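You operate a simulated robot arm through the tools that you are given. There is no shell and no other tool. Be economical: measure what you need, move in short steps, check, and stop when the job is done.

You run a simulated robot arm. Do the job below in one go: nothing can be reset, and whatever is moved stays where it is left.

JOB
Flush the drip line into the drip tray with the white dial off.
Fine: dial off first; pump on, flush valve open for a few seconds and shut; then pump off and drip valve shut.
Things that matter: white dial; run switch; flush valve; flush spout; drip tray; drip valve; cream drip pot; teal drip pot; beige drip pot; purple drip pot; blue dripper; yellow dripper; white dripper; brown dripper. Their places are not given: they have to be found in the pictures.

It is judged by the outcome, as a careful person would: the job done as asked, and still so three seconds after it is handed in. It fails if anything else is knocked over, pushed out of place, dropped, spilled or broken.

ROBOT AND FRAMES
A 7-joint arm with a two-finger parallel gripper, fixed in place. Base frame: the origin is at the foot of the arm, x ahead of it, y to its left, z up. Lengths are in mm, angles in degrees, forces in N, time in s.
With the tool pointing down near the work surface it reaches from about 100 to 860 mm from the base axis. Its first joint turns from -115.0 to 115.0 degrees. Payload 3.91 kg.
Tool frame: the origin (TCP) lies between the finger pads and is the grasp point; the fingertips stand 30 mm ahead of it; z points along the fingers, y is the line along which they close. The gripper opens to 110 mm. The fingers are 20 mm wide and 10 mm thick; the gripper's body (48 by 112 mm) begins 55 mm behind the TCP.
Orientation is told as [roll, pitch, yaw] about the base's x, y, z axes, in that order, counted from this pose: with the fingers straight down and closing along the base's y, the tool's x points along the base's -x, its y along +y and its z along -z.

CONTROLS
- The arm moves only by the tool nudge_tool. Its arguments are lists of equal length, an entry for each row: "rot": the turn, a rotation vector about the tool's x, y, z in degrees, a list of three; "dp": the shift along the tool's x, y, z in mm, a list of three; "hand": the closure, from 0 (fully open) to 1 (shut). In form: {"rot": [[rx, ry, rz], ...], "dp": [[dx, dy, dz], ...], "hand": [hand, ...]}. A call has 1 to 8 rows; each row shifts and turns the commanded pose from where the row before left it, along the tool's axes as they then stand. A row lasts 0.2 s, in which the tool goes at most 50 mm and 8.6 degrees; a call with a longer step from one row to the next is refused whole, and so is a gripper value outside its range. A pose out of reach is approached as far as the arm can. The call stops where the force on the tool passes 40 N (or 10 N more than at its start, if that is more) or the arm is blocked; 0.2 s more then pass. The fingers move at their own pace (about 153 mm/s each) and stop on an object; they squeeze with about 30 N. The grip force told is the motor's: it shows also when the fingers shut on nothing. Time passes only in rows, and 0.2 s behind the last, so rows that do not move let the fingers close. It gives the time, the measured TCP pose, the force on the tool (base axes), the opening and the grip force at its end, in the units of the frame above (readings bear some noise).
- Cameras (640 x 400 px; columns grow to the right, rows downward): "scene" is fixed at [56.8, 507.2, 1214.3]; the picture's right is [-0.71, -0.70, 0.00], its down [-0.26, 0.26, -0.93] and it looks along [0.65, -0.67, -0.37] (base axes); focal length 314 px, centre (320, 200). "wrist" rides on the gripper at [-36, 0, -57] in the tool frame; the picture's right is [0.00, -1.00, 0.00], its down [0.97, 0.00, -0.24] and it looks along [0.24, 0.00, 0.97] (tool axes); focal length 218 px, centre (320, 200).
- camera(camera): a new picture of that camera. The clock stands still meanwhile.
- move_column(by): slides the trunk up (or, below 0, down) by that many mm; the arm rides with it, the base frame stays. It gives what a move gives, with no picture.
- pixel_to_xyz(camera, pixels): for up to 12 pixels [column, row] of the newest picture of that camera ("zoom" is the newest enlarged one), the place [x, y, z] in the base frame of the surface seen there, good to about 2 mm, but the place of the scene camera against the robot may be out by one fixed shift of up to 25 mm in any direction. The clock stands still meanwhile.
- inspect(camera, box): a new picture of the part [left, top, right, bottom] of that camera's present view, enlarged. The clock stands still meanwhile.
- sign_off(): hands the job in; it is judged then, once.

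Go step by step. Measure first, check grasps and placings, and put right what went wrong. The budget is 80 turns and 46 pictures, counting those below and the enlarged ones. Unless the task says otherwise, let go and move clear before handing in, and close with one line.

The tools are called as a command line: name --argument value ..., lists and objects as JSON in quotes. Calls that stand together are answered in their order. nudge_tool: Moves the arm, as the interface text tells. Its arguments: {"type":"object","properties":{"rot":{"type":"array","items":{"type":"array","items":{"type":"number"}}},"dp":{"type":"array","items":{"type":"array","items":{"type":"number"}}},"hand":{"type":"array","items":{"type":"number"}}},"required":["rot","dp","hand"]} The other tools are called the same way: move_column (by) slides the trunk up or down; camera (camera) takes a picture; pixel_to_xyz (camera, pixels) gives the place of the surface under pixels of a picture; inspect (camera, box) takes an enlarged picture of a part of a camera's view; sign_off () hands the job in.

At the start:

```text
t: 0.0
tcp_pos: [648.8, -155.8, 931.1]
ee_rot: [0.0, 0.1, -0.1]
wrist_force: [-0.4, -0.6, 0.4]
opening: 110.2
grasp_force: 0.0
trunk travel left (down, up): [-550.0, 440.0]
```

scene: 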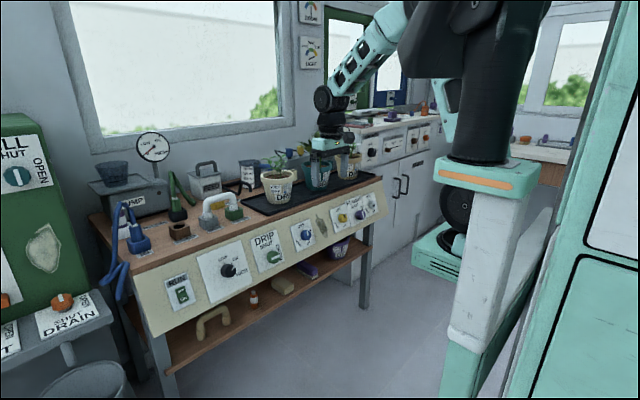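
wrist: 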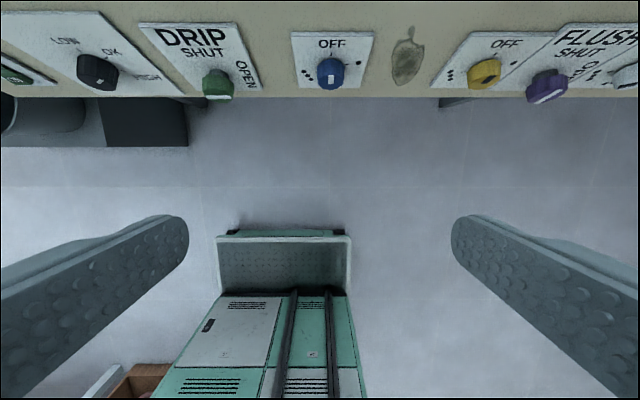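

The console front shows a row of controls (scene px 180–380, rows 200–300). I'll enlarge it and the bench top to read the labels.

inspect --camera "scene" --box '[150, 180, 390, 330]'

inspect --camera "scene" --box '[80, 120, 400, 320]'

inspect --camera "wrist" --box '[400, 0, 640, 150]'

```text
2.67 times, centred on (270, 255) of scene
```

zoom: 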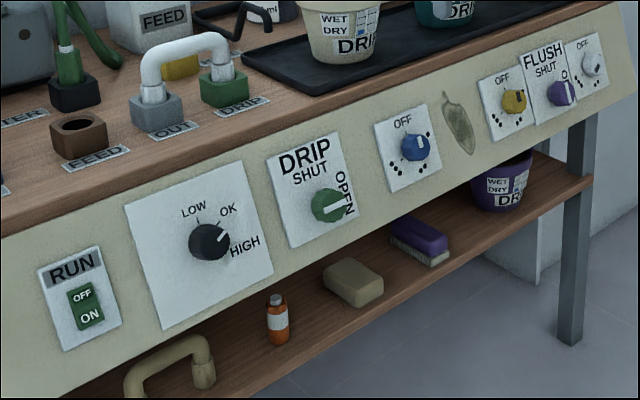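

```text
2.00 times, centred on (240, 220) of scene
```

zoom: 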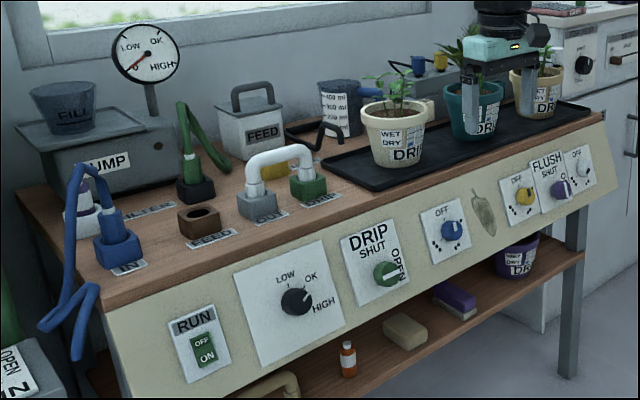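

```text
2.67 times, centred on (520, 75) of wrist
```

zoom: 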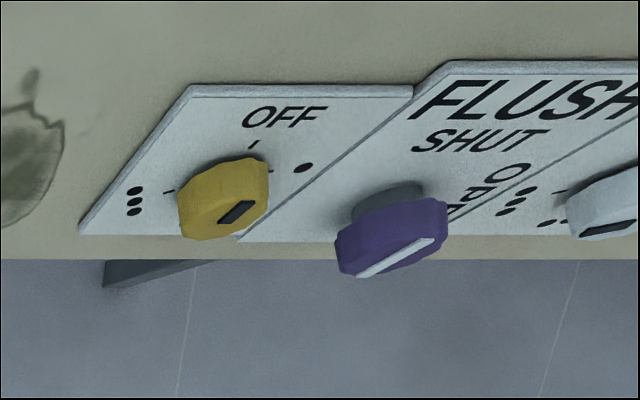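

The row is RUN switch, low/ok/high regulator, green DRIP valve, blue dial, yellow dial, purple FLUSH valve, white dial. I'll get their coordinates from both cameras.

pixel_to_xyz --camera "scene" --pixels '[[182, 291], [183, 299], [229, 271], [273, 257], [307, 235], [343, 218], [360, 215], [372, 205], [165, 290], [145, 297], [215, 250], [375, 196]]'

pixel_to_xyz --camera "wrist" --pixels '[[330, 75], [484, 72], [548, 86], [626, 76], [217, 83], [98, 72], [15, 75], [300, 85], [300, 40], [350, 30], [200, 15], [360, 90]]'

inspect --camera "scene" --box '[320, 180, 400, 230]'

```text
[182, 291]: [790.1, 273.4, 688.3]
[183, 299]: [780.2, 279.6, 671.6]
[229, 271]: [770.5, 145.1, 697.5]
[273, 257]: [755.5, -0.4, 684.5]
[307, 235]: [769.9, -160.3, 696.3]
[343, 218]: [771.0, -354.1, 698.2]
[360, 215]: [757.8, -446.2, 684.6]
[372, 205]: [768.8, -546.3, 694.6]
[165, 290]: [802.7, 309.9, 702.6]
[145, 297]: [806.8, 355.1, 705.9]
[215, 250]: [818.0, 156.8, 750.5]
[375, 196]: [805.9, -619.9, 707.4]
```

```text
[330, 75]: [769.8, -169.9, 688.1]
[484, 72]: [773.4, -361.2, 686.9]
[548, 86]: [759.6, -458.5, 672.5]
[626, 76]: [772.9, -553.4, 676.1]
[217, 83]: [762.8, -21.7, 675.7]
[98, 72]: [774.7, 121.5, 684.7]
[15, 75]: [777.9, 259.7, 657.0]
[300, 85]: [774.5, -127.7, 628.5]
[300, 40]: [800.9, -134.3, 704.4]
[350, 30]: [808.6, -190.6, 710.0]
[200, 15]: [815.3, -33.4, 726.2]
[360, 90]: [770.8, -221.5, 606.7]
```

```text
8.00 times, centred on (360, 205) of scene
```

zoom: 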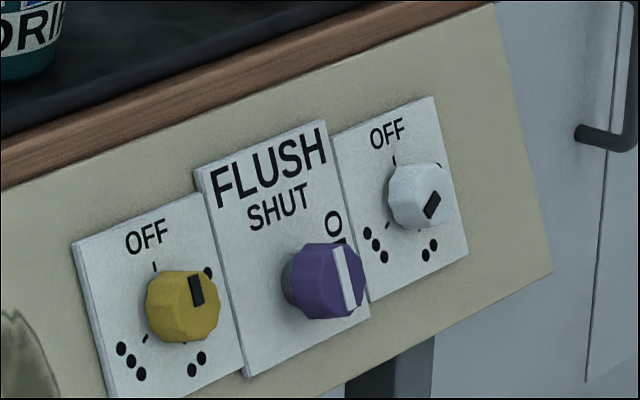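

From the wrist camera, the panel leans about 22° (x 775→815 over z 628→726) and the knobs are near y −20 (drip), −170, −361, −458 (flush) and −553 (white). I'll back off and pitch the tool to face the panel.

nudge_tool --rot '[[0, 0, 0], [0, 0, 0], [0, 0, 0], [0, 0, 0], [0, -8.5, 0], [0, -8.5, 0], [0, -8.5, 0], [0, -8.5, 0]]' --dp '[[30, -38, 0], [30, -38, 0], [30, -38, 0], [30, -38, 0], [0, 0, 0], [0, 0, 0], [0, 0, 0], [0, 0, 0]]' --hand '[0, 0, 0, 0, 0, 0, 0, 0]'

nudge_tool --rot '[[0, -8.5, 0], [0, -8.5, 0], [0, -8.5, 0], [0, -8.5, 0], [0, 0, 0]]' --dp '[[0, 0, 0], [0, 0, 0], [0, 0, 0], [0, 0, 0], [0, 0, 0]]' --hand '[0, 0, 0, 0, 0]'

camera --camera "wrist"

```text
t: 1.8
tcp_pos: [529.4, -308.7, 932.3]
ee_rot: [-0.2, -33.9, 0.1]
wrist_force: [-0.1, 0.5, 0.2]
opening: 109.8
grasp_force: 0.0
trunk travel left (down, up): [-550.0, 440.0]
```

```text
t: 3.0
tcp_pos: [561.6, -352.3, 948.3]
ee_rot: [0.0, -68.1, 0.1]
wrist_force: [0.1, 0.3, -0.5]
opening: 109.9
grasp_force: 0.1
out of reach, approached as far as the arm can: row 1, 2, 3, 4
trunk travel left (down, up): [-550.0, 440.0]
```

```text
39 pictures are left
```

wrist: 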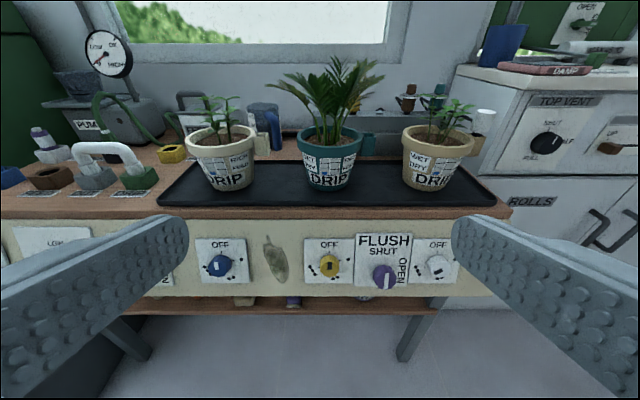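

A frontal view. I'll zoom into the right-hand knobs and the left side/bench top.

inspect --camera "wrist" --box '[290, 215, 470, 327]'

inspect --camera "wrist" --box '[20, 60, 500, 220]'

inspect --camera "scene" --box '[220, 100, 400, 212]'

inspect --camera "scene" --box '[80, 120, 260, 232]'

```text
3.56 times, centred on (380, 271) of wrist
```

zoom: 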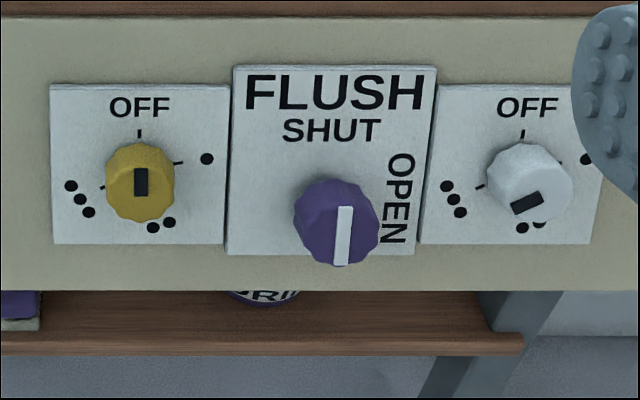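

```text
1.33 times, centred on (260, 140) of wrist
```

zoom: 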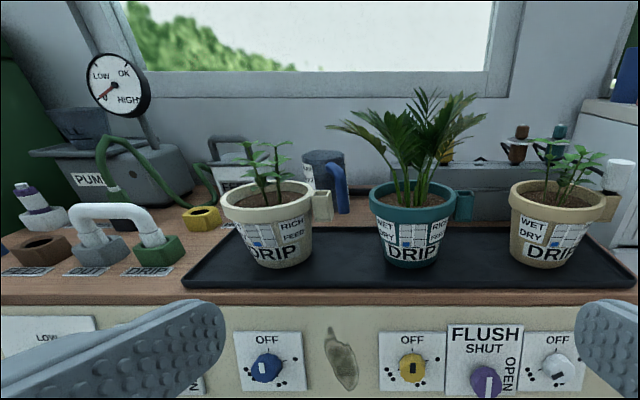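

```text
3.56 times, centred on (310, 156) of scene
```

zoom: 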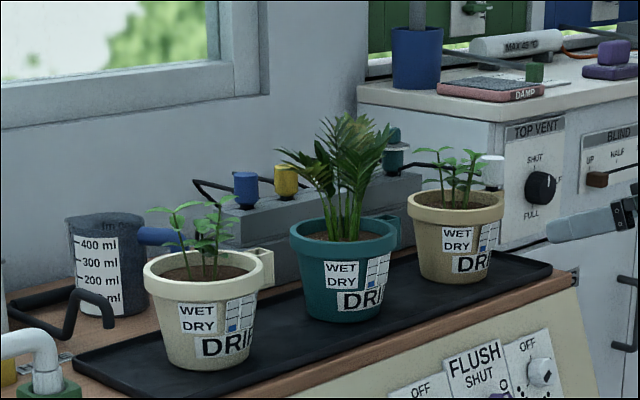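

```text
3.56 times, centred on (170, 176) of scene
```

zoom: 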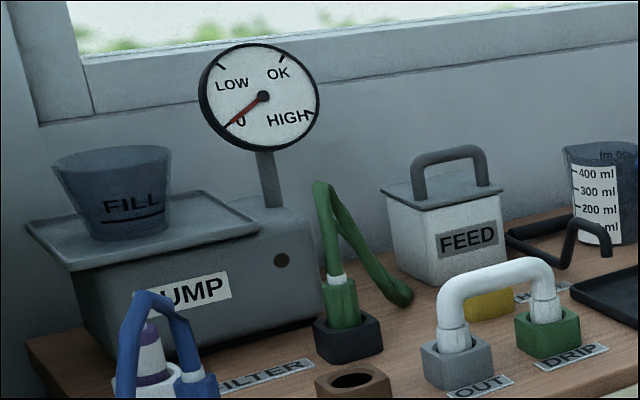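

The yellow dial points to OFF, the flush valve looks shut, and the white dial points off its OFF mark. The flush spout may be the black bent pipe left of the tray, so I'll look closer there and at the drip valve.

inspect --camera "scene" --box '[210, 155, 290, 205]'

inspect --camera "wrist" --box '[80, 110, 300, 248]'

inspect --camera "scene" --box '[160, 215, 320, 315]'

pixel_to_xyz --camera "wrist" --pixels '[[217, 265], [329, 265], [384, 277], [437, 266], [380, 287], [438, 281], [210, 290], [250, 290], [360, 239]]'

```text
8.00 times, centred on (250, 180) of scene
```

zoom: 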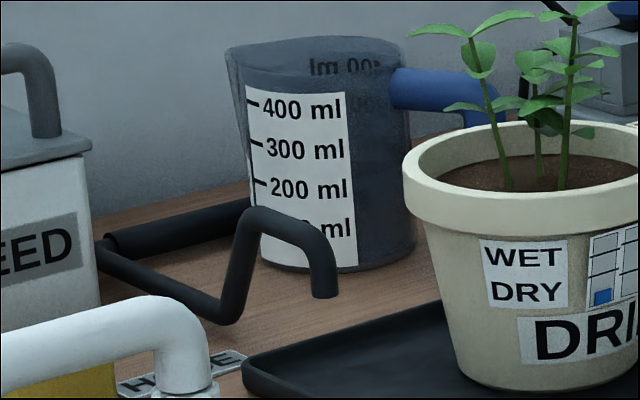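

```text
2.90 times, centred on (190, 179) of wrist
```

zoom: 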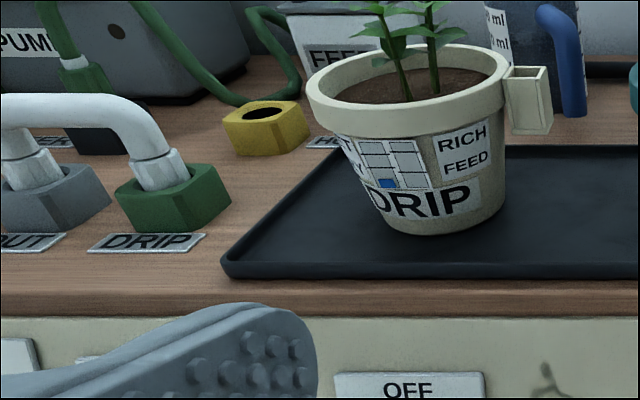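

```text
4.00 times, centred on (240, 265) of scene
```

zoom: 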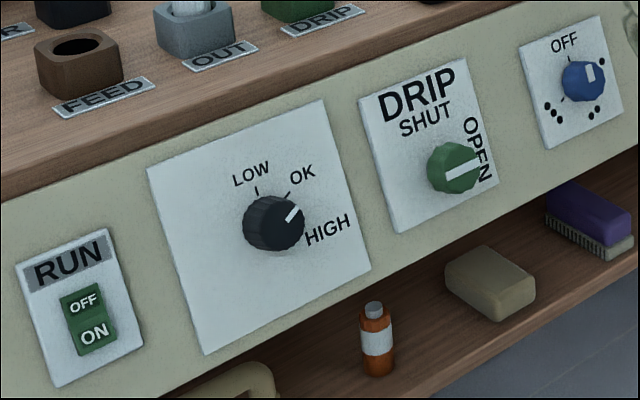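

```text
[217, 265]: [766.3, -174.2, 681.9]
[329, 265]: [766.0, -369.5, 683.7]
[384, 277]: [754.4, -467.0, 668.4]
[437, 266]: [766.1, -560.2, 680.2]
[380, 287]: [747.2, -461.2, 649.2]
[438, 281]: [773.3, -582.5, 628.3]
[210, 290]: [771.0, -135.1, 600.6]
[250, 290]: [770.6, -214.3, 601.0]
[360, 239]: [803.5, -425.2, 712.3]
```

Drip valve is OPEN, regulator at OK, pump OFF, flush SHUT. I'll check whether the spout tip lies over the tray.

pixel_to_xyz --camera "scene" --pixels '[[250.6, 191.5], [250, 186], [243, 182], [237.5, 194.5], [224, 186.5], [224, 185], [240, 182], [241, 202], [258, 195], [262, 194], [250, 200], [255, 199]]'

inspect --camera "wrist" --box '[150, 100, 310, 200]'

```text
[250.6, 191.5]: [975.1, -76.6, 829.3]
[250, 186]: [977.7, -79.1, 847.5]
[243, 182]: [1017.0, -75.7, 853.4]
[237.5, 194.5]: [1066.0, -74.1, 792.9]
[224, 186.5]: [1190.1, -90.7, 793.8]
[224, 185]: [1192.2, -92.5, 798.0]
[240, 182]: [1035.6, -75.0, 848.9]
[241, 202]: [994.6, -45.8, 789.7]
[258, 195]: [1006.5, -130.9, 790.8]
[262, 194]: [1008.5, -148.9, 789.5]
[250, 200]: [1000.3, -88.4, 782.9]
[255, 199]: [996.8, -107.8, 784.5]
```

```text
4.00 times, centred on (230, 150) of wrist
```

zoom: 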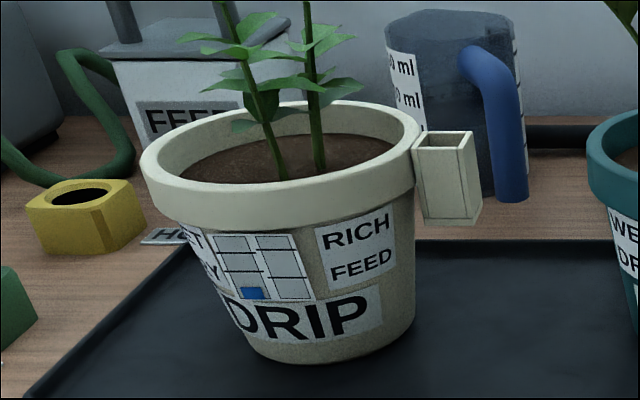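

The spout tip (975,−77,829) lies inside the tray (back edge x≈1000, left edge y≈−45), so it is fine as is. I'll lower the trunk to bring the arm level with the panel.

move_column --by -200

nudge_tool --rot '[[0, 0, 0], [0, 0, 0], [0, 0, 0], [0, 0, 0], [0, 0, 0]]' --dp '[[0, -40, 0], [0, -40, 0], [0, -40, 0], [0, -40, 0], [0, -40, 0]]' --hand '[0, 0, 0, 0, 0]'

camera --camera "wrist"

```text
t: 5.2
tcp_pos: [561.5, -351.6, 748.1]
ee_rot: [0.1, -67.9, 0.0]
wrist_force: [-0.1, -0.2, -0.8]
opening: 109.8
grasp_force: 0.0
trunk travel left (down, up): [-350.0, 640.0]
```

```text
t: 6.4
tcp_pos: [560.9, -554.9, 749.5]
ee_rot: [0.2, -68.1, 0.0]
wrist_force: [0.1, 0.1, 0.5]
opening: 110.1
grasp_force: 0.1
trunk travel left (down, up): [-350.0, 640.0]
```

```text
30 pictures are left
```

wrist: 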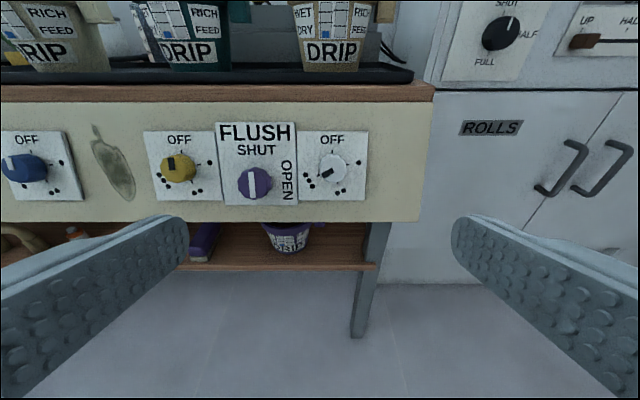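

The white knob (332,168) has its mark at lower-left, at the three dots. I'll zoom and measure its centre and the panel plane.

inspect --camera "wrist" --box '[210, 110, 380, 216]'

pixel_to_xyz --camera "wrist" --pixels '[[332, 168], [320, 168], [343, 168], [332, 157], [332, 180], [255, 183], [255, 168], [240, 183], [355, 135], [355, 195], [310, 195], [400, 200]]'

```text
3.76 times, centred on (295, 163) of wrist
```

zoom: 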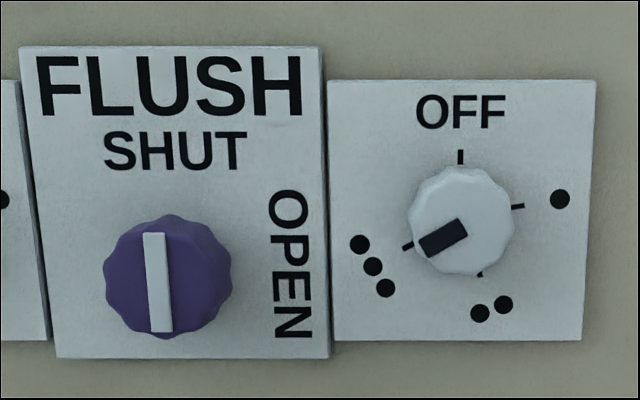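

```text
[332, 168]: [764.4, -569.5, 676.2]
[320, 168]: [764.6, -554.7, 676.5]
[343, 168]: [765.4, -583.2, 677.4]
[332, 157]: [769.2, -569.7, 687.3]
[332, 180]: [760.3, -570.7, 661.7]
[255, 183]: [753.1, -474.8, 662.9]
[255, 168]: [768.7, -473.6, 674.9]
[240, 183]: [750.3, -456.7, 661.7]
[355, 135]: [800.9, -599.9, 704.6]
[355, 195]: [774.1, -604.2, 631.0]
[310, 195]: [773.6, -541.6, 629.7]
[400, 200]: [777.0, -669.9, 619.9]
```

White knob: face centre ≈ (764,−570,675.5), protruding ~24 mm, panel tilt 20°, so the tool needs pitch −70°. It needs about 240° counter-clockwise from the 3 dots to OFF, done in regrasps. I'll move to a pre-grasp 60 mm out, with the tool pre-turned +60°.

nudge_tool --rot '[[0, -2, 0], [0, 0, 0], [0, 0, 0], [0, 0, 0], [0, 0, 0]]' --dp '[[0, 0, 0], [0, -5, 40], [0, -5, 40], [0, -5, 40], [0, 0, 26]]' --hand '[0.35, 0.35, 0.35, 0.35, 0.35]'

nudge_tool --rot '[[0, 0, 8.5], [0, 0, 8.5], [0, 0, 8.5], [0, 0, 8.5], [0, 0, 8.5], [0, 0, 8.5], [0, 0, 8.5], [0, 0, 0]]' --dp '[[0, 0, 0], [0, 0, 0], [0, 0, 0], [0, 0, 0], [0, 0, 0], [0, 0, 0], [0, 0, 0], [0, 0, 0]]' --hand '[0.35, 0.35, 0.35, 0.35, 0.35, 0.35, 0.35, 0.35]'

camera --camera "wrist"

```text
t: 7.6
tcp_pos: [700.6, -569.8, 699.7]
ee_rot: [0.0, -70.0, 0.0]
wrist_force: [-0.1, 0.4, 0.6]
opening: 71.7
grasp_force: 0.0
trunk travel left (down, up): [-350.0, 640.0]
```

```text
t: 9.4
tcp_pos: [699.4, -567.9, 697.9]
ee_rot: [67.0, -28.3, -78.5]
wrist_force: [0.1, 0.8, -0.1]
opening: 71.5
grasp_force: 0.1
trunk travel left (down, up): [-350.0, 640.0]
```

```text
28 pictures are left
```

wrist: 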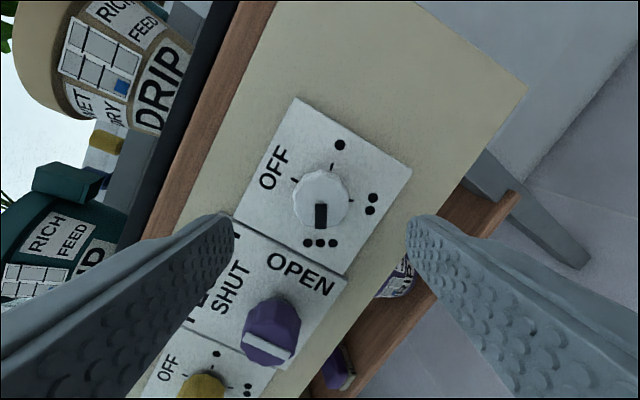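

Aligned (knob at column 320). Advance 58 mm and close on it.

nudge_tool --rot '[[0, 0, 0], [0, 0, 0], [0, 0, 0], [0, 0, 0], [0, 0, 0], [0, 0, 0]]' --dp '[[0, 0, 20], [0, 0, 20], [0, 0, 18], [0, 0, 0], [0, 0, 0], [0, 0, 0]]' --hand '[0.35, 0.35, 0.35, 0.8, 0.8, 0.8]'

```text
t: 10.8
tcp_pos: [752.7, -566.2, 676.6]
ee_rot: [67.1, -28.4, -78.5]
wrist_force: [2.1, -0.3, -2.2]
opening: 35.0
grasp_force: 44.8
trunk travel left (down, up): [-350.0, 640.0]
```

Knob gripped (opening 35). Now turn counter-clockwise.

nudge_tool --rot '[[0, 0, -8], [0, 0, -8], [0, 0, -8], [0, 0, -8], [0, 0, -8], [0, 0, -8], [0, 0, -8], [0, 0, 0]]' --dp '[[0, 0, 0], [0, 0, 0], [0, 0, 0], [0, 0, 0], [0, 0, 0], [0, 0, 0], [0, 0, 0], [0, 0, 0]]' --hand '[0.8, 0.8, 0.8, 0.8, 0.8, 0.8, 0.8, 0.8]'

camera --camera "wrist"

```text
t: 12.6
tcp_pos: [753.5, -569.6, 674.6]
ee_rot: [9.4, -69.5, -10.1]
wrist_force: [3.7, -17.2, -24.6]
opening: 35.2
grasp_force: 44.9
trunk travel left (down, up): [-350.0, 640.0]
```

```text
27 pictures are left
```

wrist: 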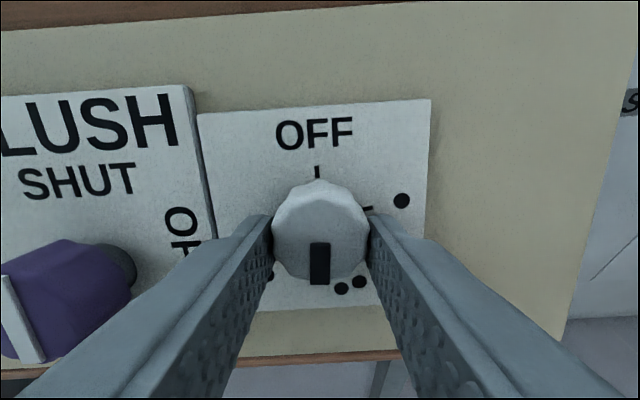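

The dial follows (mark now straight down), but there's ~30 N side load from slight misalignment. I'll release to see the unloaded pose.

nudge_tool --rot '[[0, 0, 0], [0, 0, 0]]' --dp '[[0, 0, 0], [0, 0, 0]]' --hand '[0.5, 0.5]'

```text
t: 13.2
tcp_pos: [753.4, -566.4, 679.7]
ee_rot: [9.6, -69.9, -10.0]
wrist_force: [-0.5, -0.2, 0.3]
opening: 55.1
grasp_force: 0.1
trunk travel left (down, up): [-350.0, 640.0]
```

Unloaded pose is ~5 mm above and 3 mm left of the knob axis. I'll re-centre, turn back +60° while open, regrip and continue.

nudge_tool --rot '[[0, 0, 0], [0, 0, 8.5], [0, 0, 8.5], [0, 0, 8.5], [0, 0, 8.5], [0, 0, 8.5], [0, 0, 8.5], [0, 0, 8.5]]' --dp '[[3.5, -3, 0], [0, 0, 0], [0, 0, 0], [0, 0, 0], [0, 0, 0], [0, 0, 0], [0, 0, 0], [0, 0, 0]]' --hand '[0.45, 0.45, 0.45, 0.45, 0.45, 0.45, 0.45, 0.45]'

nudge_tool --rot '[[0, 0, 0], [0, 0, 0], [0, 0, -8.2], [0, 0, -8.2], [0, 0, -8.2], [0, 0, -8.2], [0, 0, -8.2], [0, 0, -8.2]]' --dp '[[0, 0, 0], [0, 0, 0], [0, 0, 0], [0, 0, 0], [0, 0, 0], [0, 0, 0], [0, 0, 0], [0, 0, 0]]' --hand '[0.8, 0.8, 0.8, 0.8, 0.8, 0.8, 0.8, 0.8]'

nudge_tool --rot '[[0, 0, -8.2], [0, 0, -8.2], [0, 0, -8.2], [0, 0, -8.2], [0, 0, -8.2], [0, 0, -8.2], [0, 0, 0]]' --dp '[[0, 0, 0], [0, 0, 0], [0, 0, 0], [0, 0, 0], [0, 0, 0], [0, 0, 0], [0, 0, 0]]' --hand '[0.8, 0.8, 0.8, 0.8, 0.8, 0.8, 0.8]'

camera --camera "wrist"

```text
t: 15.0
tcp_pos: [753.2, -570.0, 674.4]
ee_rot: [67.7, -25.2, -80.0]
wrist_force: [-0.2, 1.3, -0.1]
opening: 60.6
grasp_force: 0.0
trunk travel left (down, up): [-350.0, 640.0]
```

```text
t: 16.8
tcp_pos: [752.7, -567.8, 676.2]
ee_rot: [33.3, -66.1, -35.3]
wrist_force: [19.3, 1.2, 24.6]
opening: 34.8
grasp_force: 45.1
trunk travel left (down, up): [-350.0, 640.0]
```

```text
t: 18.4
tcp_pos: [751.9, -572.0, 676.6]
ee_rot: [-58.0, -49.7, 64.4]
wrist_force: [16.6, -17.4, 20.8]
opening: 34.7
grasp_force: 44.8
trunk travel left (down, up): [-350.0, 640.0]
```

```text
26 pictures are left
```

wrist: 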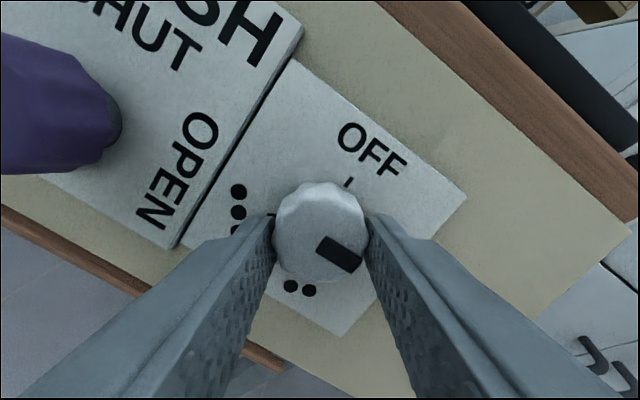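

About 82° remain to OFF. Release, re-centre a bit (load says axis is ~2 mm higher), turn back and do the last turn.

nudge_tool --rot '[[0, 0, 0], [0, 0, 8.5], [0, 0, 8.5], [0, 0, 8.5], [0, 0, 8.5], [0, 0, 8.5], [0, 0, 8.5], [0, 0, 8.5]]' --dp '[[0, 0, 0], [0, 0, 0], [0, 0, 0], [0, 0, 0], [0, 0, 0], [0, 0, 0], [0, 0, 0], [0, 0, 0]]' --hand '[0.45, 0.45, 0.45, 0.45, 0.45, 0.45, 0.45, 0.45]'

nudge_tool --rot '[[0, 0, 8], [0, 0, 8], [0, 0, 8], [0, 0, 0]]' --dp '[[0, 0, 0], [0, 0, 0], [0, 0, 0], [0, 0, 0]]' --hand '[0.45, 0.45, 0.45, 0.45]'

```text
t: 20.2
tcp_pos: [753.0, -568.6, 674.9]
ee_rot: [48.4, -58.9, -52.6]
wrist_force: [0.7, 0.4, 0.0]
opening: 60.5
grasp_force: 0.1
trunk travel left (down, up): [-350.0, 640.0]
```

```text
t: 21.2
tcp_pos: [751.8, -571.0, 674.4]
ee_rot: [63.9, -38.7, -72.8]
wrist_force: [0.2, 0.0, -1.1]
opening: 60.3
grasp_force: 0.1
trunk travel left (down, up): [-350.0, 640.0]
```

nudge_tool --rot '[[0, 0, 0], [0, 0, 0], [0, 0, 0], [0, 0, -8.2], [0, 0, -8.2], [0, 0, -8.2], [0, 0, -8.2], [0, 0, -8.2]]' --dp '[[-1.4, 1.5, 0], [0, 0, 0], [0, 0, 0], [0, 0, 0], [0, 0, 0], [0, 0, 0], [0, 0, 0], [0, 0, 0]]' --hand '[0.6, 0.8, 0.8, 0.8, 0.8, 0.8, 0.8, 0.8]'

nudge_tool --rot '[[0, 0, -8.2], [0, 0, -8.2], [0, 0, -8.2], [0, 0, -8.2], [0, 0, -8.2], [0, 0, 0]]' --dp '[[0, 0, 0], [0, 0, 0], [0, 0, 0], [0, 0, 0], [0, 0, 0], [0, 0, 0]]' --hand '[0.8, 0.8, 0.8, 0.8, 0.8, 0.8]'

camera --camera "wrist"

```text
t: 23.0
tcp_pos: [753.1, -569.2, 676.9]
ee_rot: [18.4, -68.9, -19.6]
wrist_force: [2.3, 5.8, 7.2]
opening: 35.4
grasp_force: 45.1
trunk travel left (down, up): [-350.0, 640.0]
```

```text
t: 24.4
tcp_pos: [752.2, -570.9, 676.3]
ee_rot: [-57.1, -51.2, 63.2]
wrist_force: [19.1, -14.0, 13.0]
opening: 35.2
grasp_force: 44.8
trunk travel left (down, up): [-350.0, 640.0]
```

```text
25 pictures are left
```

wrist: 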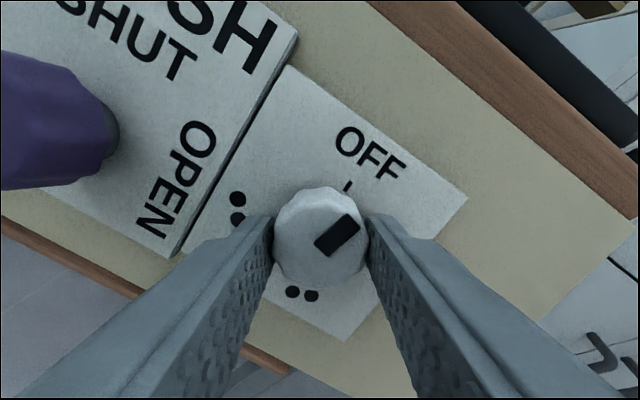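

Mark is ~10° short of OFF (mark ~40°, OFF ~30° in the picture). Turn another 10°, then release and back off to check.

nudge_tool --rot '[[0, 0, -5], [0, 0, -5], [0, 0, 0], [0, 0, 0], [0, 0, 0], [0, 0, 0], [0, 0, 0]]' --dp '[[0, 0, 0], [0, 0, 0], [0, 0, 0], [0, 0, 0], [0, 0, -30], [0, 0, -30], [0, 0, -30]]' --hand '[0.8, 0.8, 0.8, 0.35, 0.35, 0.35, 0.35]'

nudge_tool --rot '[[0, 0, 8.3], [0, 0, 8.3], [0, 0, 8.3], [0, 0, 8.3], [0, 0, 8.3], [0, 0, 0]]' --dp '[[0, 0, 0], [0, 0, 0], [0, 0, 0], [0, 0, 0], [0, 0, 0], [0, 0, 0]]' --hand '[0.35, 0.35, 0.35, 0.35, 0.35, 0.35]'

camera --camera "wrist"

```text
t: 26.0
tcp_pos: [668.9, -569.1, 706.8]
ee_rot: [-62.1, -42.6, 70.6]
wrist_force: [0.8, -0.7, 0.1]
opening: 71.1
grasp_force: 0.1
trunk travel left (down, up): [-350.0, 640.0]
```

```text
t: 27.4
tcp_pos: [668.9, -570.5, 707.1]
ee_rot: [-6.3, -69.7, 6.8]
wrist_force: [0.6, 0.0, 1.3]
opening: 71.8
grasp_force: 0.1
trunk travel left (down, up): [-350.0, 640.0]
```

```text
24 pictures are left
```

wrist: 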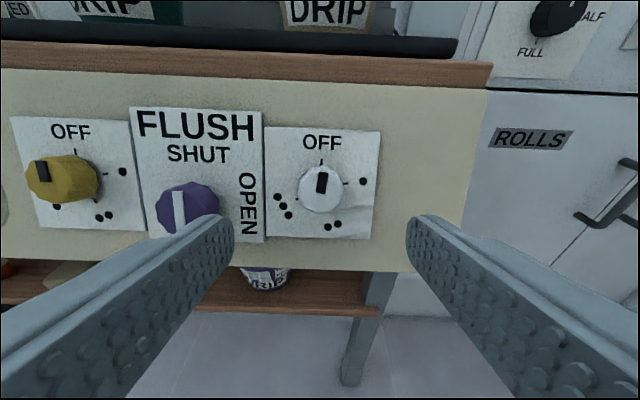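

White mark now points up at OFF. I'll zoom to confirm.

inspect --camera "wrist" --box '[260, 120, 388, 200]'

pixel_to_xyz --camera "wrist" --pixels '[[320, 188], [185, 205], [165, 205], [178, 190], [178, 225], [200, 195], [230, 225]]'

```text
5.00 times, centred on (324, 160) of wrist
```

zoom: 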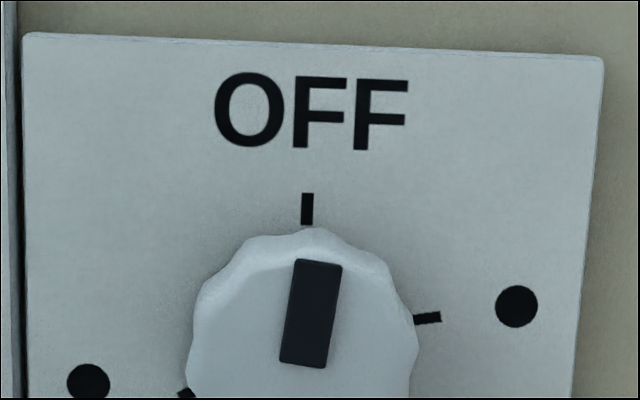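

```text
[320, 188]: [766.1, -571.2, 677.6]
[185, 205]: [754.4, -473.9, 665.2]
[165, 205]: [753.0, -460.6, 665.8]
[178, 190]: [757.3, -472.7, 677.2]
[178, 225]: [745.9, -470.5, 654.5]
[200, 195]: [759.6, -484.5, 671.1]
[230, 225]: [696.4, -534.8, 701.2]
```

The mark is still ~5° clockwise of the tick. I'll trim it by regripping and turning 6° more.

nudge_tool --rot '[[0, 0, 0], [0, 0, 0], [0, 0, 0], [0, 0, 0], [0, 0, 0], [0, 0, 0], [0, 0, -6], [0, 0, 0]]' --dp '[[0, 0, 30], [0, 0, 30], [0, 0, 28], [0, 0, 0], [0, 0, 0], [0, 0, 0], [0, 0, 0], [0, 0, 0]]' --hand '[0.35, 0.35, 0.35, 0.35, 0.8, 0.8, 0.8, 0.8]'

nudge_tool --rot '[[0, 0, 0], [0, 0, 0], [0, 0, 0], [0, 0, 0], [0, 0, 6], [0, 0, 6]]' --dp '[[0, 0, 0], [0, 0, 0], [0, 0, -30], [0, 0, -30], [0, 0, -20], [0, 0, -10]]' --hand '[0.35, 0.35, 0.35, 0.35, 0.35, 0.35]'

inspect --camera "wrist" --box '[130, 90, 386, 250]'

```text
t: 29.2
tcp_pos: [753.1, -570.0, 675.8]
ee_rot: [-21.8, -68.3, 23.4]
wrist_force: [13.7, -9.6, -3.3]
opening: 34.7
grasp_force: 44.5
trunk travel left (down, up): [-350.0, 640.0]
```

```text
t: 30.6
tcp_pos: [667.7, -569.6, 707.3]
ee_rot: [10.0, -69.5, -10.5]
wrist_force: [-0.5, -0.2, 0.4]
opening: 71.4
grasp_force: 0.0
trunk travel left (down, up): [-350.0, 640.0]
```

```text
2.50 times, centred on (258, 170) of wrist
```

zoom: 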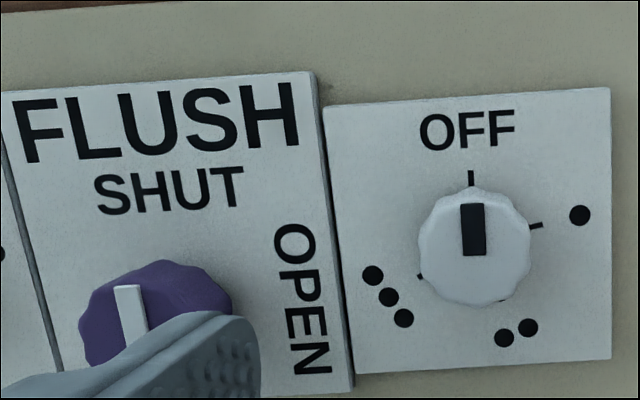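

White dial is cleanly on OFF. Now move left to the RUN switch (y≈265), first backing off and squaring up.

nudge_tool --rot '[[0, 0, -3.6], [0, 0, 0], [0, 0, 0], [0, 0, 0], [0, 0, 0], [0, 0, 0], [0, 0, 0], [0, 0, 0]]' --dp '[[0, 0, -45], [0, 48, -10], [0, 48, 0], [0, 48, 0], [0, 48, 0], [0, 48, 0], [0, 48, 0], [0, 48, 0]]' --hand '[0.35, 0.35, 0.35, 0.35, 0.35, 0.35, 0.35, 0.35]'

nudge_tool --rot '[[0, 0, 0], [0, 0, 0], [0, 0, 0], [0, 0, 0], [0, 0, 0], [0, 0, 0], [0, 0, 0], [0, 0, 0]]' --dp '[[0, 48, 0], [0, 48, 0], [0, 48, 0], [0, 48, 0], [0, 48, 0], [0, 48, 0], [0, 48, 0], [0, 48, 0]]' --hand '[0.35, 0.35, 0.35, 0.35, 0.35, 0.35, 0.35, 0.35]'

camera --camera "wrist"

```text
t: 32.4
tcp_pos: [654.4, -261.6, 732.8]
ee_rot: [0.1, -69.9, 0.0]
wrist_force: [-0.3, -0.8, 1.2]
opening: 71.7
grasp_force: 0.0
out of reach, approached as far as the arm can: row 7, 8
trunk travel left (down, up): [-350.0, 640.0]
```

```text
t: 34.2
tcp_pos: [686.7, -179.3, 736.1]
ee_rot: [0.2, -69.9, 0.1]
wrist_force: [-0.5, -0.3, 0.0]
opening: 71.8
grasp_force: 0.0
out of reach, approached as far as the arm can: row 1, 2, 3, 4, 5, 6, 7, 8
trunk travel left (down, up): [-350.0, 640.0]
```

```text
21 pictures are left
```

wrist: 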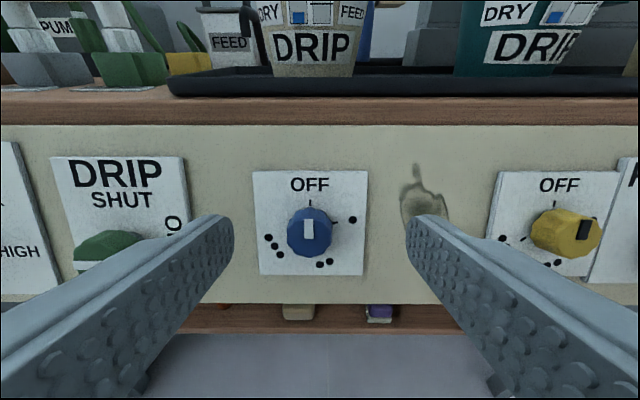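

The arm hits its inner fold limit near y≈−180 (too close to the shoulder). Raising the trunk should give it room; then I'll come down with the tool.

move_column --by 250

nudge_tool --rot '[[0, 0, 0], [0, 0, 0], [0, 0, 0], [0, 0, 0], [0, 0, 0]]' --dp '[[14, 0, -5], [47, 0, 17], [47, 0, 17], [47, 0, 17], [0, 0, 0]]' --hand '[0.8, 0.8, 0.8, 0.8, 0.8]'

```text
t: 36.8
tcp_pos: [686.8, -179.8, 984.8]
ee_rot: [0.2, -69.9, 0.2]
wrist_force: [-0.2, -0.3, 0.5]
opening: 71.6
grasp_force: 0.1
trunk travel left (down, up): [-600.0, 390.0]
```

```text
t: 38.0
tcp_pos: [681.7, -198.6, 842.4]
ee_rot: [0.7, -69.8, 0.1]
wrist_force: [-0.2, -0.9, 0.3]
opening: 22.0
grasp_force: 0.0
out of reach, approached as far as the arm can: row 1, 3, 4
trunk travel left (down, up): [-600.0, 390.0]
```

nudge_tool --rot '[[0, 0, 0], [0, 0, 0], [0, 0, 0]]' --dp '[[45, 0, 16], [45, 0, 16], [0, 0, 0]]' --hand '[0.8, 0.8, 0.8]'

nudge_tool --rot '[[0, 0, 0], [0, 0, 0], [0, 0, 0], [0, 0, 0], [0, 0, 0]]' --dp '[[0, 45, 0], [0, 45, 0], [0, 45, 0], [0, 45, 0], [0, 0, 0]]' --hand '[0.8, 0.8, 0.8, 0.8, 0.8]'

```text
t: 38.8
tcp_pos: [683.0, -218.5, 754.6]
ee_rot: [0.9, -69.8, -0.1]
wrist_force: [0.3, 0.1, -0.8]
opening: 22.1
grasp_force: 0.1
out of reach, approached as far as the arm can: row 1, 2
trunk travel left (down, up): [-600.0, 390.0]
```

```text
t: 40.0
tcp_pos: [666.6, -198.7, 791.2]
ee_rot: [2.1, -69.7, -0.4]
wrist_force: [-0.3, -0.1, 0.1]
opening: 21.8
grasp_force: 0.1
out of reach, approached as far as the arm can: row 1, 2, 3, 4
trunk travel left (down, up): [-600.0, 390.0]
```

That made it no better, so it may be a wrist-joint limit rather than folding. I'll look at the arm's posture.

camera --camera "scene"

```text
20 pictures are left
```

scene: 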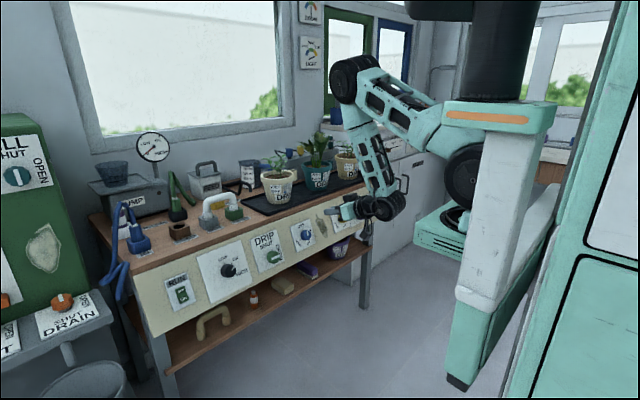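

The wrist is bent near its limit because the elbow is high and the forearm points back. A lower trunk should relax this, so I'll lower it in stages, raising the tool in between.

nudge_tool --rot '[[0, 0, 0], [0, 0, 0], [0, 0, 0]]' --dp '[[-40, -30, -10], [-40, -30, -10], [-40, 0, -10]]' --hand '[0.8, 0.8, 0.8]'

move_column --by -300

nudge_tool --rot '[[0, 0, 0], [0, 0, 0], [0, 0, 0], [0, 0, 0], [0, 0, 0], [0, 0, 0]]' --dp '[[-45, 0, -16], [-45, 0, -16], [-45, 0, -16], [-45, 0, -16], [-45, 0, -16], [0, 0, 0]]' --hand '[0.8, 0.8, 0.8, 0.8, 0.8, 0.8]'

```text
refused: row 1 steps farther than a row can; nothing moved
```

```text
t: 43.0
tcp_pos: [666.3, -198.9, 490.8]
ee_rot: [2.2, -69.7, -0.4]
wrist_force: [-0.4, -0.4, -0.3]
opening: 21.9
grasp_force: 0.1
trunk travel left (down, up): [-300.0, 690.0]
```

```text
t: 44.4
tcp_pos: [679.5, -204.1, 729.2]
ee_rot: [2.2, -69.5, -0.4]
wrist_force: [-0.2, -1.0, -0.7]
opening: 22.0
grasp_force: 0.2
out of reach, approached as far as the arm can: row 2, 3
trunk travel left (down, up): [-300.0, 690.0]
```

move_column --by -250

nudge_tool --rot '[[0, 0, 0], [0, 0, 0], [0, 0, 0], [0, 0, 0], [0, 0, 0], [0, 0, 0]]' --dp '[[-45, 0, -16], [-45, 0, -16], [-45, 0, -16], [-45, 0, -16], [-45, 0, -16], [0, 0, 0]]' --hand '[0.8, 0.8, 0.8, 0.8, 0.8, 0.8]'

nudge_tool --rot '[[0, 0, 0], [0, 0, 0], [0, 0, 0], [0, 0, 0]]' --dp '[[0, 45, 0], [0, 45, 0], [0, 45, 0], [0, 0, 0]]' --hand '[0.8, 0.8, 0.8, 0.8]'

camera --camera "scene"

```text
t: 46.9
tcp_pos: [680.5, -205.7, 478.8]
ee_rot: [2.2, -69.6, -0.4]
wrist_force: [0.3, -0.3, -0.1]
opening: 22.2
grasp_force: 0.0
trunk travel left (down, up): [-50.0, 940.0]
```

```text
t: 48.3
tcp_pos: [682.5, -207.9, 715.6]
ee_rot: [2.0, -69.7, -0.3]
wrist_force: [-0.4, 0.7, -0.2]
opening: 21.9
grasp_force: 0.0
trunk travel left (down, up): [-50.0, 940.0]
```

```text
t: 49.3
tcp_pos: [682.0, -74.0, 717.7]
ee_rot: [2.1, -69.7, -0.4]
wrist_force: [0.0, -0.2, -0.1]
opening: 22.2
grasp_force: 0.1
trunk travel left (down, up): [-50.0, 940.0]
```

```text
19 pictures are left
```

scene: 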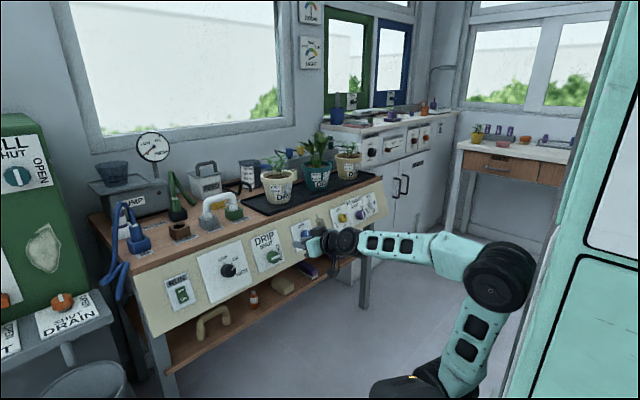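

Lowering worked; the arm now has room. Continue left to the RUN switch.

nudge_tool --rot '[[0, 0, 0], [0, 0, 0], [0, 0, 0], [0, 0, 0], [0, 0, 0], [0, 0, 0], [0, 0, 0]]' --dp '[[0, 47, -10], [0, 47, -10], [0, 47, 0], [0, 47, 0], [0, 47, 0], [0, 47, 0], [0, 47, 0]]' --hand '[0.8, 0.8, 0.8, 0.9, 0.9, 0.95, 0.95]'

camera --camera "wrist"

```text
t: 50.9
tcp_pos: [654.4, 241.4, 724.1]
ee_rot: [2.2, -69.7, -0.6]
wrist_force: [-0.7, -0.8, -0.2]
opening: 5.4
grasp_force: 0.0
out of reach, approached as far as the arm can: row 1
trunk travel left (down, up): [-50.0, 940.0]
```

```text
18 pictures are left
```

wrist: 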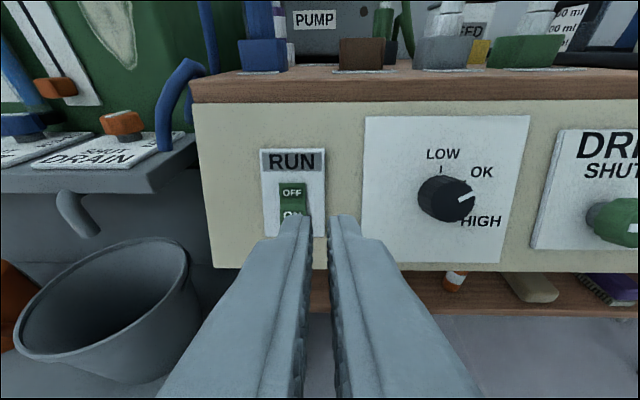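

RUN rocker at px (293,190–215). Measure its halves, and check the gauge-regulator mark.

pixel_to_xyz --camera "wrist" --pixels '[[292, 187], [292, 193], [292, 203], [288, 210], [286, 215], [280, 190], [305, 190], [270, 190], [270, 225], [320, 180]]'

inspect --camera "wrist" --box '[250, 130, 410, 230]'

```text
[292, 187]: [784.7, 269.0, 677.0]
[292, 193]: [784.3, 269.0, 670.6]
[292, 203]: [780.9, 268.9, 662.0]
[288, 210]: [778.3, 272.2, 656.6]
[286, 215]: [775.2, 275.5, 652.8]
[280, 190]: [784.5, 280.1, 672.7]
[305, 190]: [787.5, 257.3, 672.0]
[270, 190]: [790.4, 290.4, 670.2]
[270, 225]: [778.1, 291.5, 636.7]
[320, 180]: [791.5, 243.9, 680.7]
```

```text
4.00 times, centred on (330, 180) of wrist
```

zoom: 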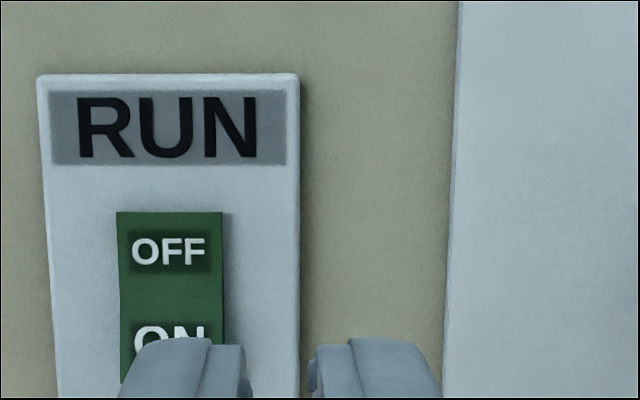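

ON half target: y≈269, z≈649, x≈775. Approach with closed fingertips to 20 mm short, and check.

nudge_tool --rot '[[0, 0, 0], [0, 0, 0], [0, 0, 0], [0, 0, 0]]' --dp '[[9.8, 9.2, 29.7], [9.8, 9.2, 29.7], [9.8, 9.2, 29.7], [0, 0, 0]]' --hand '[1, 1, 1, 1]'

camera --camera "wrist"

```text
t: 51.9
tcp_pos: [708.1, 248.9, 674.1]
ee_rot: [2.3, -69.7, -0.5]
wrist_force: [0.1, -0.2, 0.1]
opening: 0.4
grasp_force: 30.5
out of reach, approached as far as the arm can: row 3
trunk travel left (down, up): [-50.0, 940.0]
```

```text
16 pictures are left
```

wrist: 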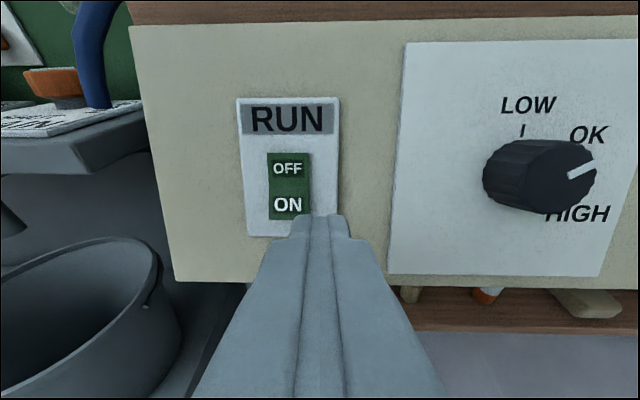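

The arm stalls ~20 mm short in y with this posture. A yaw toward +y is fine for pressing, so I'll turn 16° about the vertical and retry.

nudge_tool --rot '[[-7.5, 0, -2.7], [-7.5, 0, -2.7], [0, 0, 0]]' --dp '[[0, 0, 0], [0, 0, 0], [0, 0, 0]]' --hand '[1, 1, 1]'

```text
t: 52.7
tcp_pos: [707.9, 249.5, 676.2]
ee_rot: [2.5, -69.9, 15.3]
wrist_force: [0.0, -0.2, -0.7]
opening: 0.0
grasp_force: 30.2
trunk travel left (down, up): [-50.0, 940.0]
```

Reachable now, and the ON half lies straight ahead (~45 mm). Advance and press gently.

nudge_tool --rot '[[0, 0, 0], [0, 0, 0], [0, 0, 0], [0, 0, 0], [0, 0, 0], [0, 0, 0], [0, 0, 0], [0, 0, 0]]' --dp '[[1.6, 0, 16], [0, 0, 16], [0, 0, 5], [0, 0, 4], [0, 0, 4], [0, 0, 4], [0, 0, 3], [0, 0, 3]]' --hand '[1, 1, 1, 1, 1, 1, 1, 1]'

inspect --camera "wrist" --box '[160, 60, 416, 220]'

```text
t: 54.5
tcp_pos: [743.7, 255.3, 661.9]
ee_rot: [2.6, -69.8, 15.1]
wrist_force: [-1.9, 1.0, 0.0]
opening: 0.0
grasp_force: 30.1
out of reach, approached as far as the arm can: row 4, 5, 6, 8
trunk travel left (down, up): [-50.0, 940.0]
```

```text
2.50 times, centred on (288, 140) of wrist
```

zoom: 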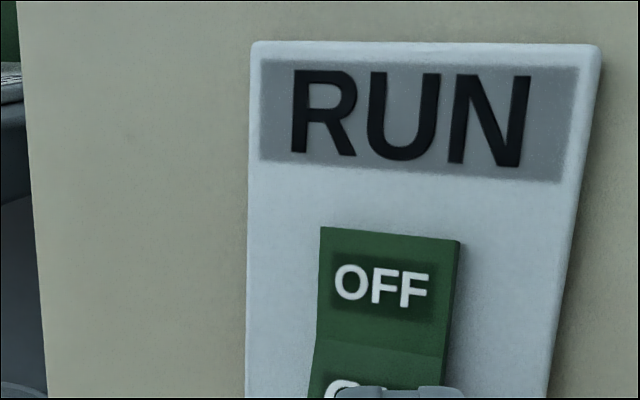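

Nearly touching but at the reach limit again; yaw 8° more and press.

nudge_tool --rot '[[-7.5, 0, -2.7], [0, 0, 0], [0, 0, 0], [0, 0, 0], [0, 0, 0]]' --dp '[[0, 0, 0], [0, 0, 4], [0, 0, 4], [0, 0, 4], [0, 0, 4]]' --hand '[1, 1, 1, 1, 1]'

camera --camera "scene"

```text
t: 55.7
tcp_pos: [742.0, 266.8, 656.4]
ee_rot: [2.5, -70.0, 23.0]
wrist_force: [-0.9, -0.1, 0.2]
opening: 0.0
grasp_force: 30.0
out of reach, approached as far as the arm can: row 1, 2, 4
trunk travel left (down, up): [-50.0, 940.0]
```

```text
14 pictures are left
```

scene: 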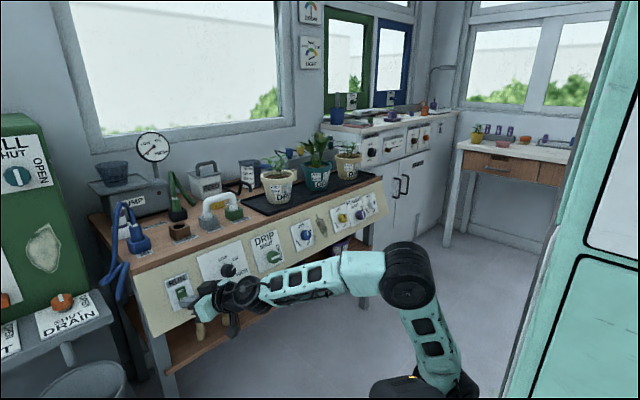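

The forearm points along +y, so more yaw eases the wrist. Back off, yaw 8° more, shift right 17 mm, then press.

nudge_tool --rot '[[0, 0, 0], [-7.5, 0, -2.7], [0, 0, 0], [0, 0, 0], [0, 0, 0], [0, 0, 0]]' --dp '[[0, 0, -10], [0, 0, 0], [-2.8, -17, 0], [0, 0, 5], [0, 0, 4], [0, 0, 0]]' --hand '[1, 1, 1, 1, 1, 1]'

```text
t: 57.1
tcp_pos: [731.0, 263.5, 667.4]
ee_rot: [2.3, -70.5, 27.1]
wrist_force: [0.5, -0.3, 0.4]
opening: 0.0
grasp_force: 30.2
out of reach, approached as far as the arm can: row 2, 3, 5
trunk travel left (down, up): [-50.0, 940.0]
```

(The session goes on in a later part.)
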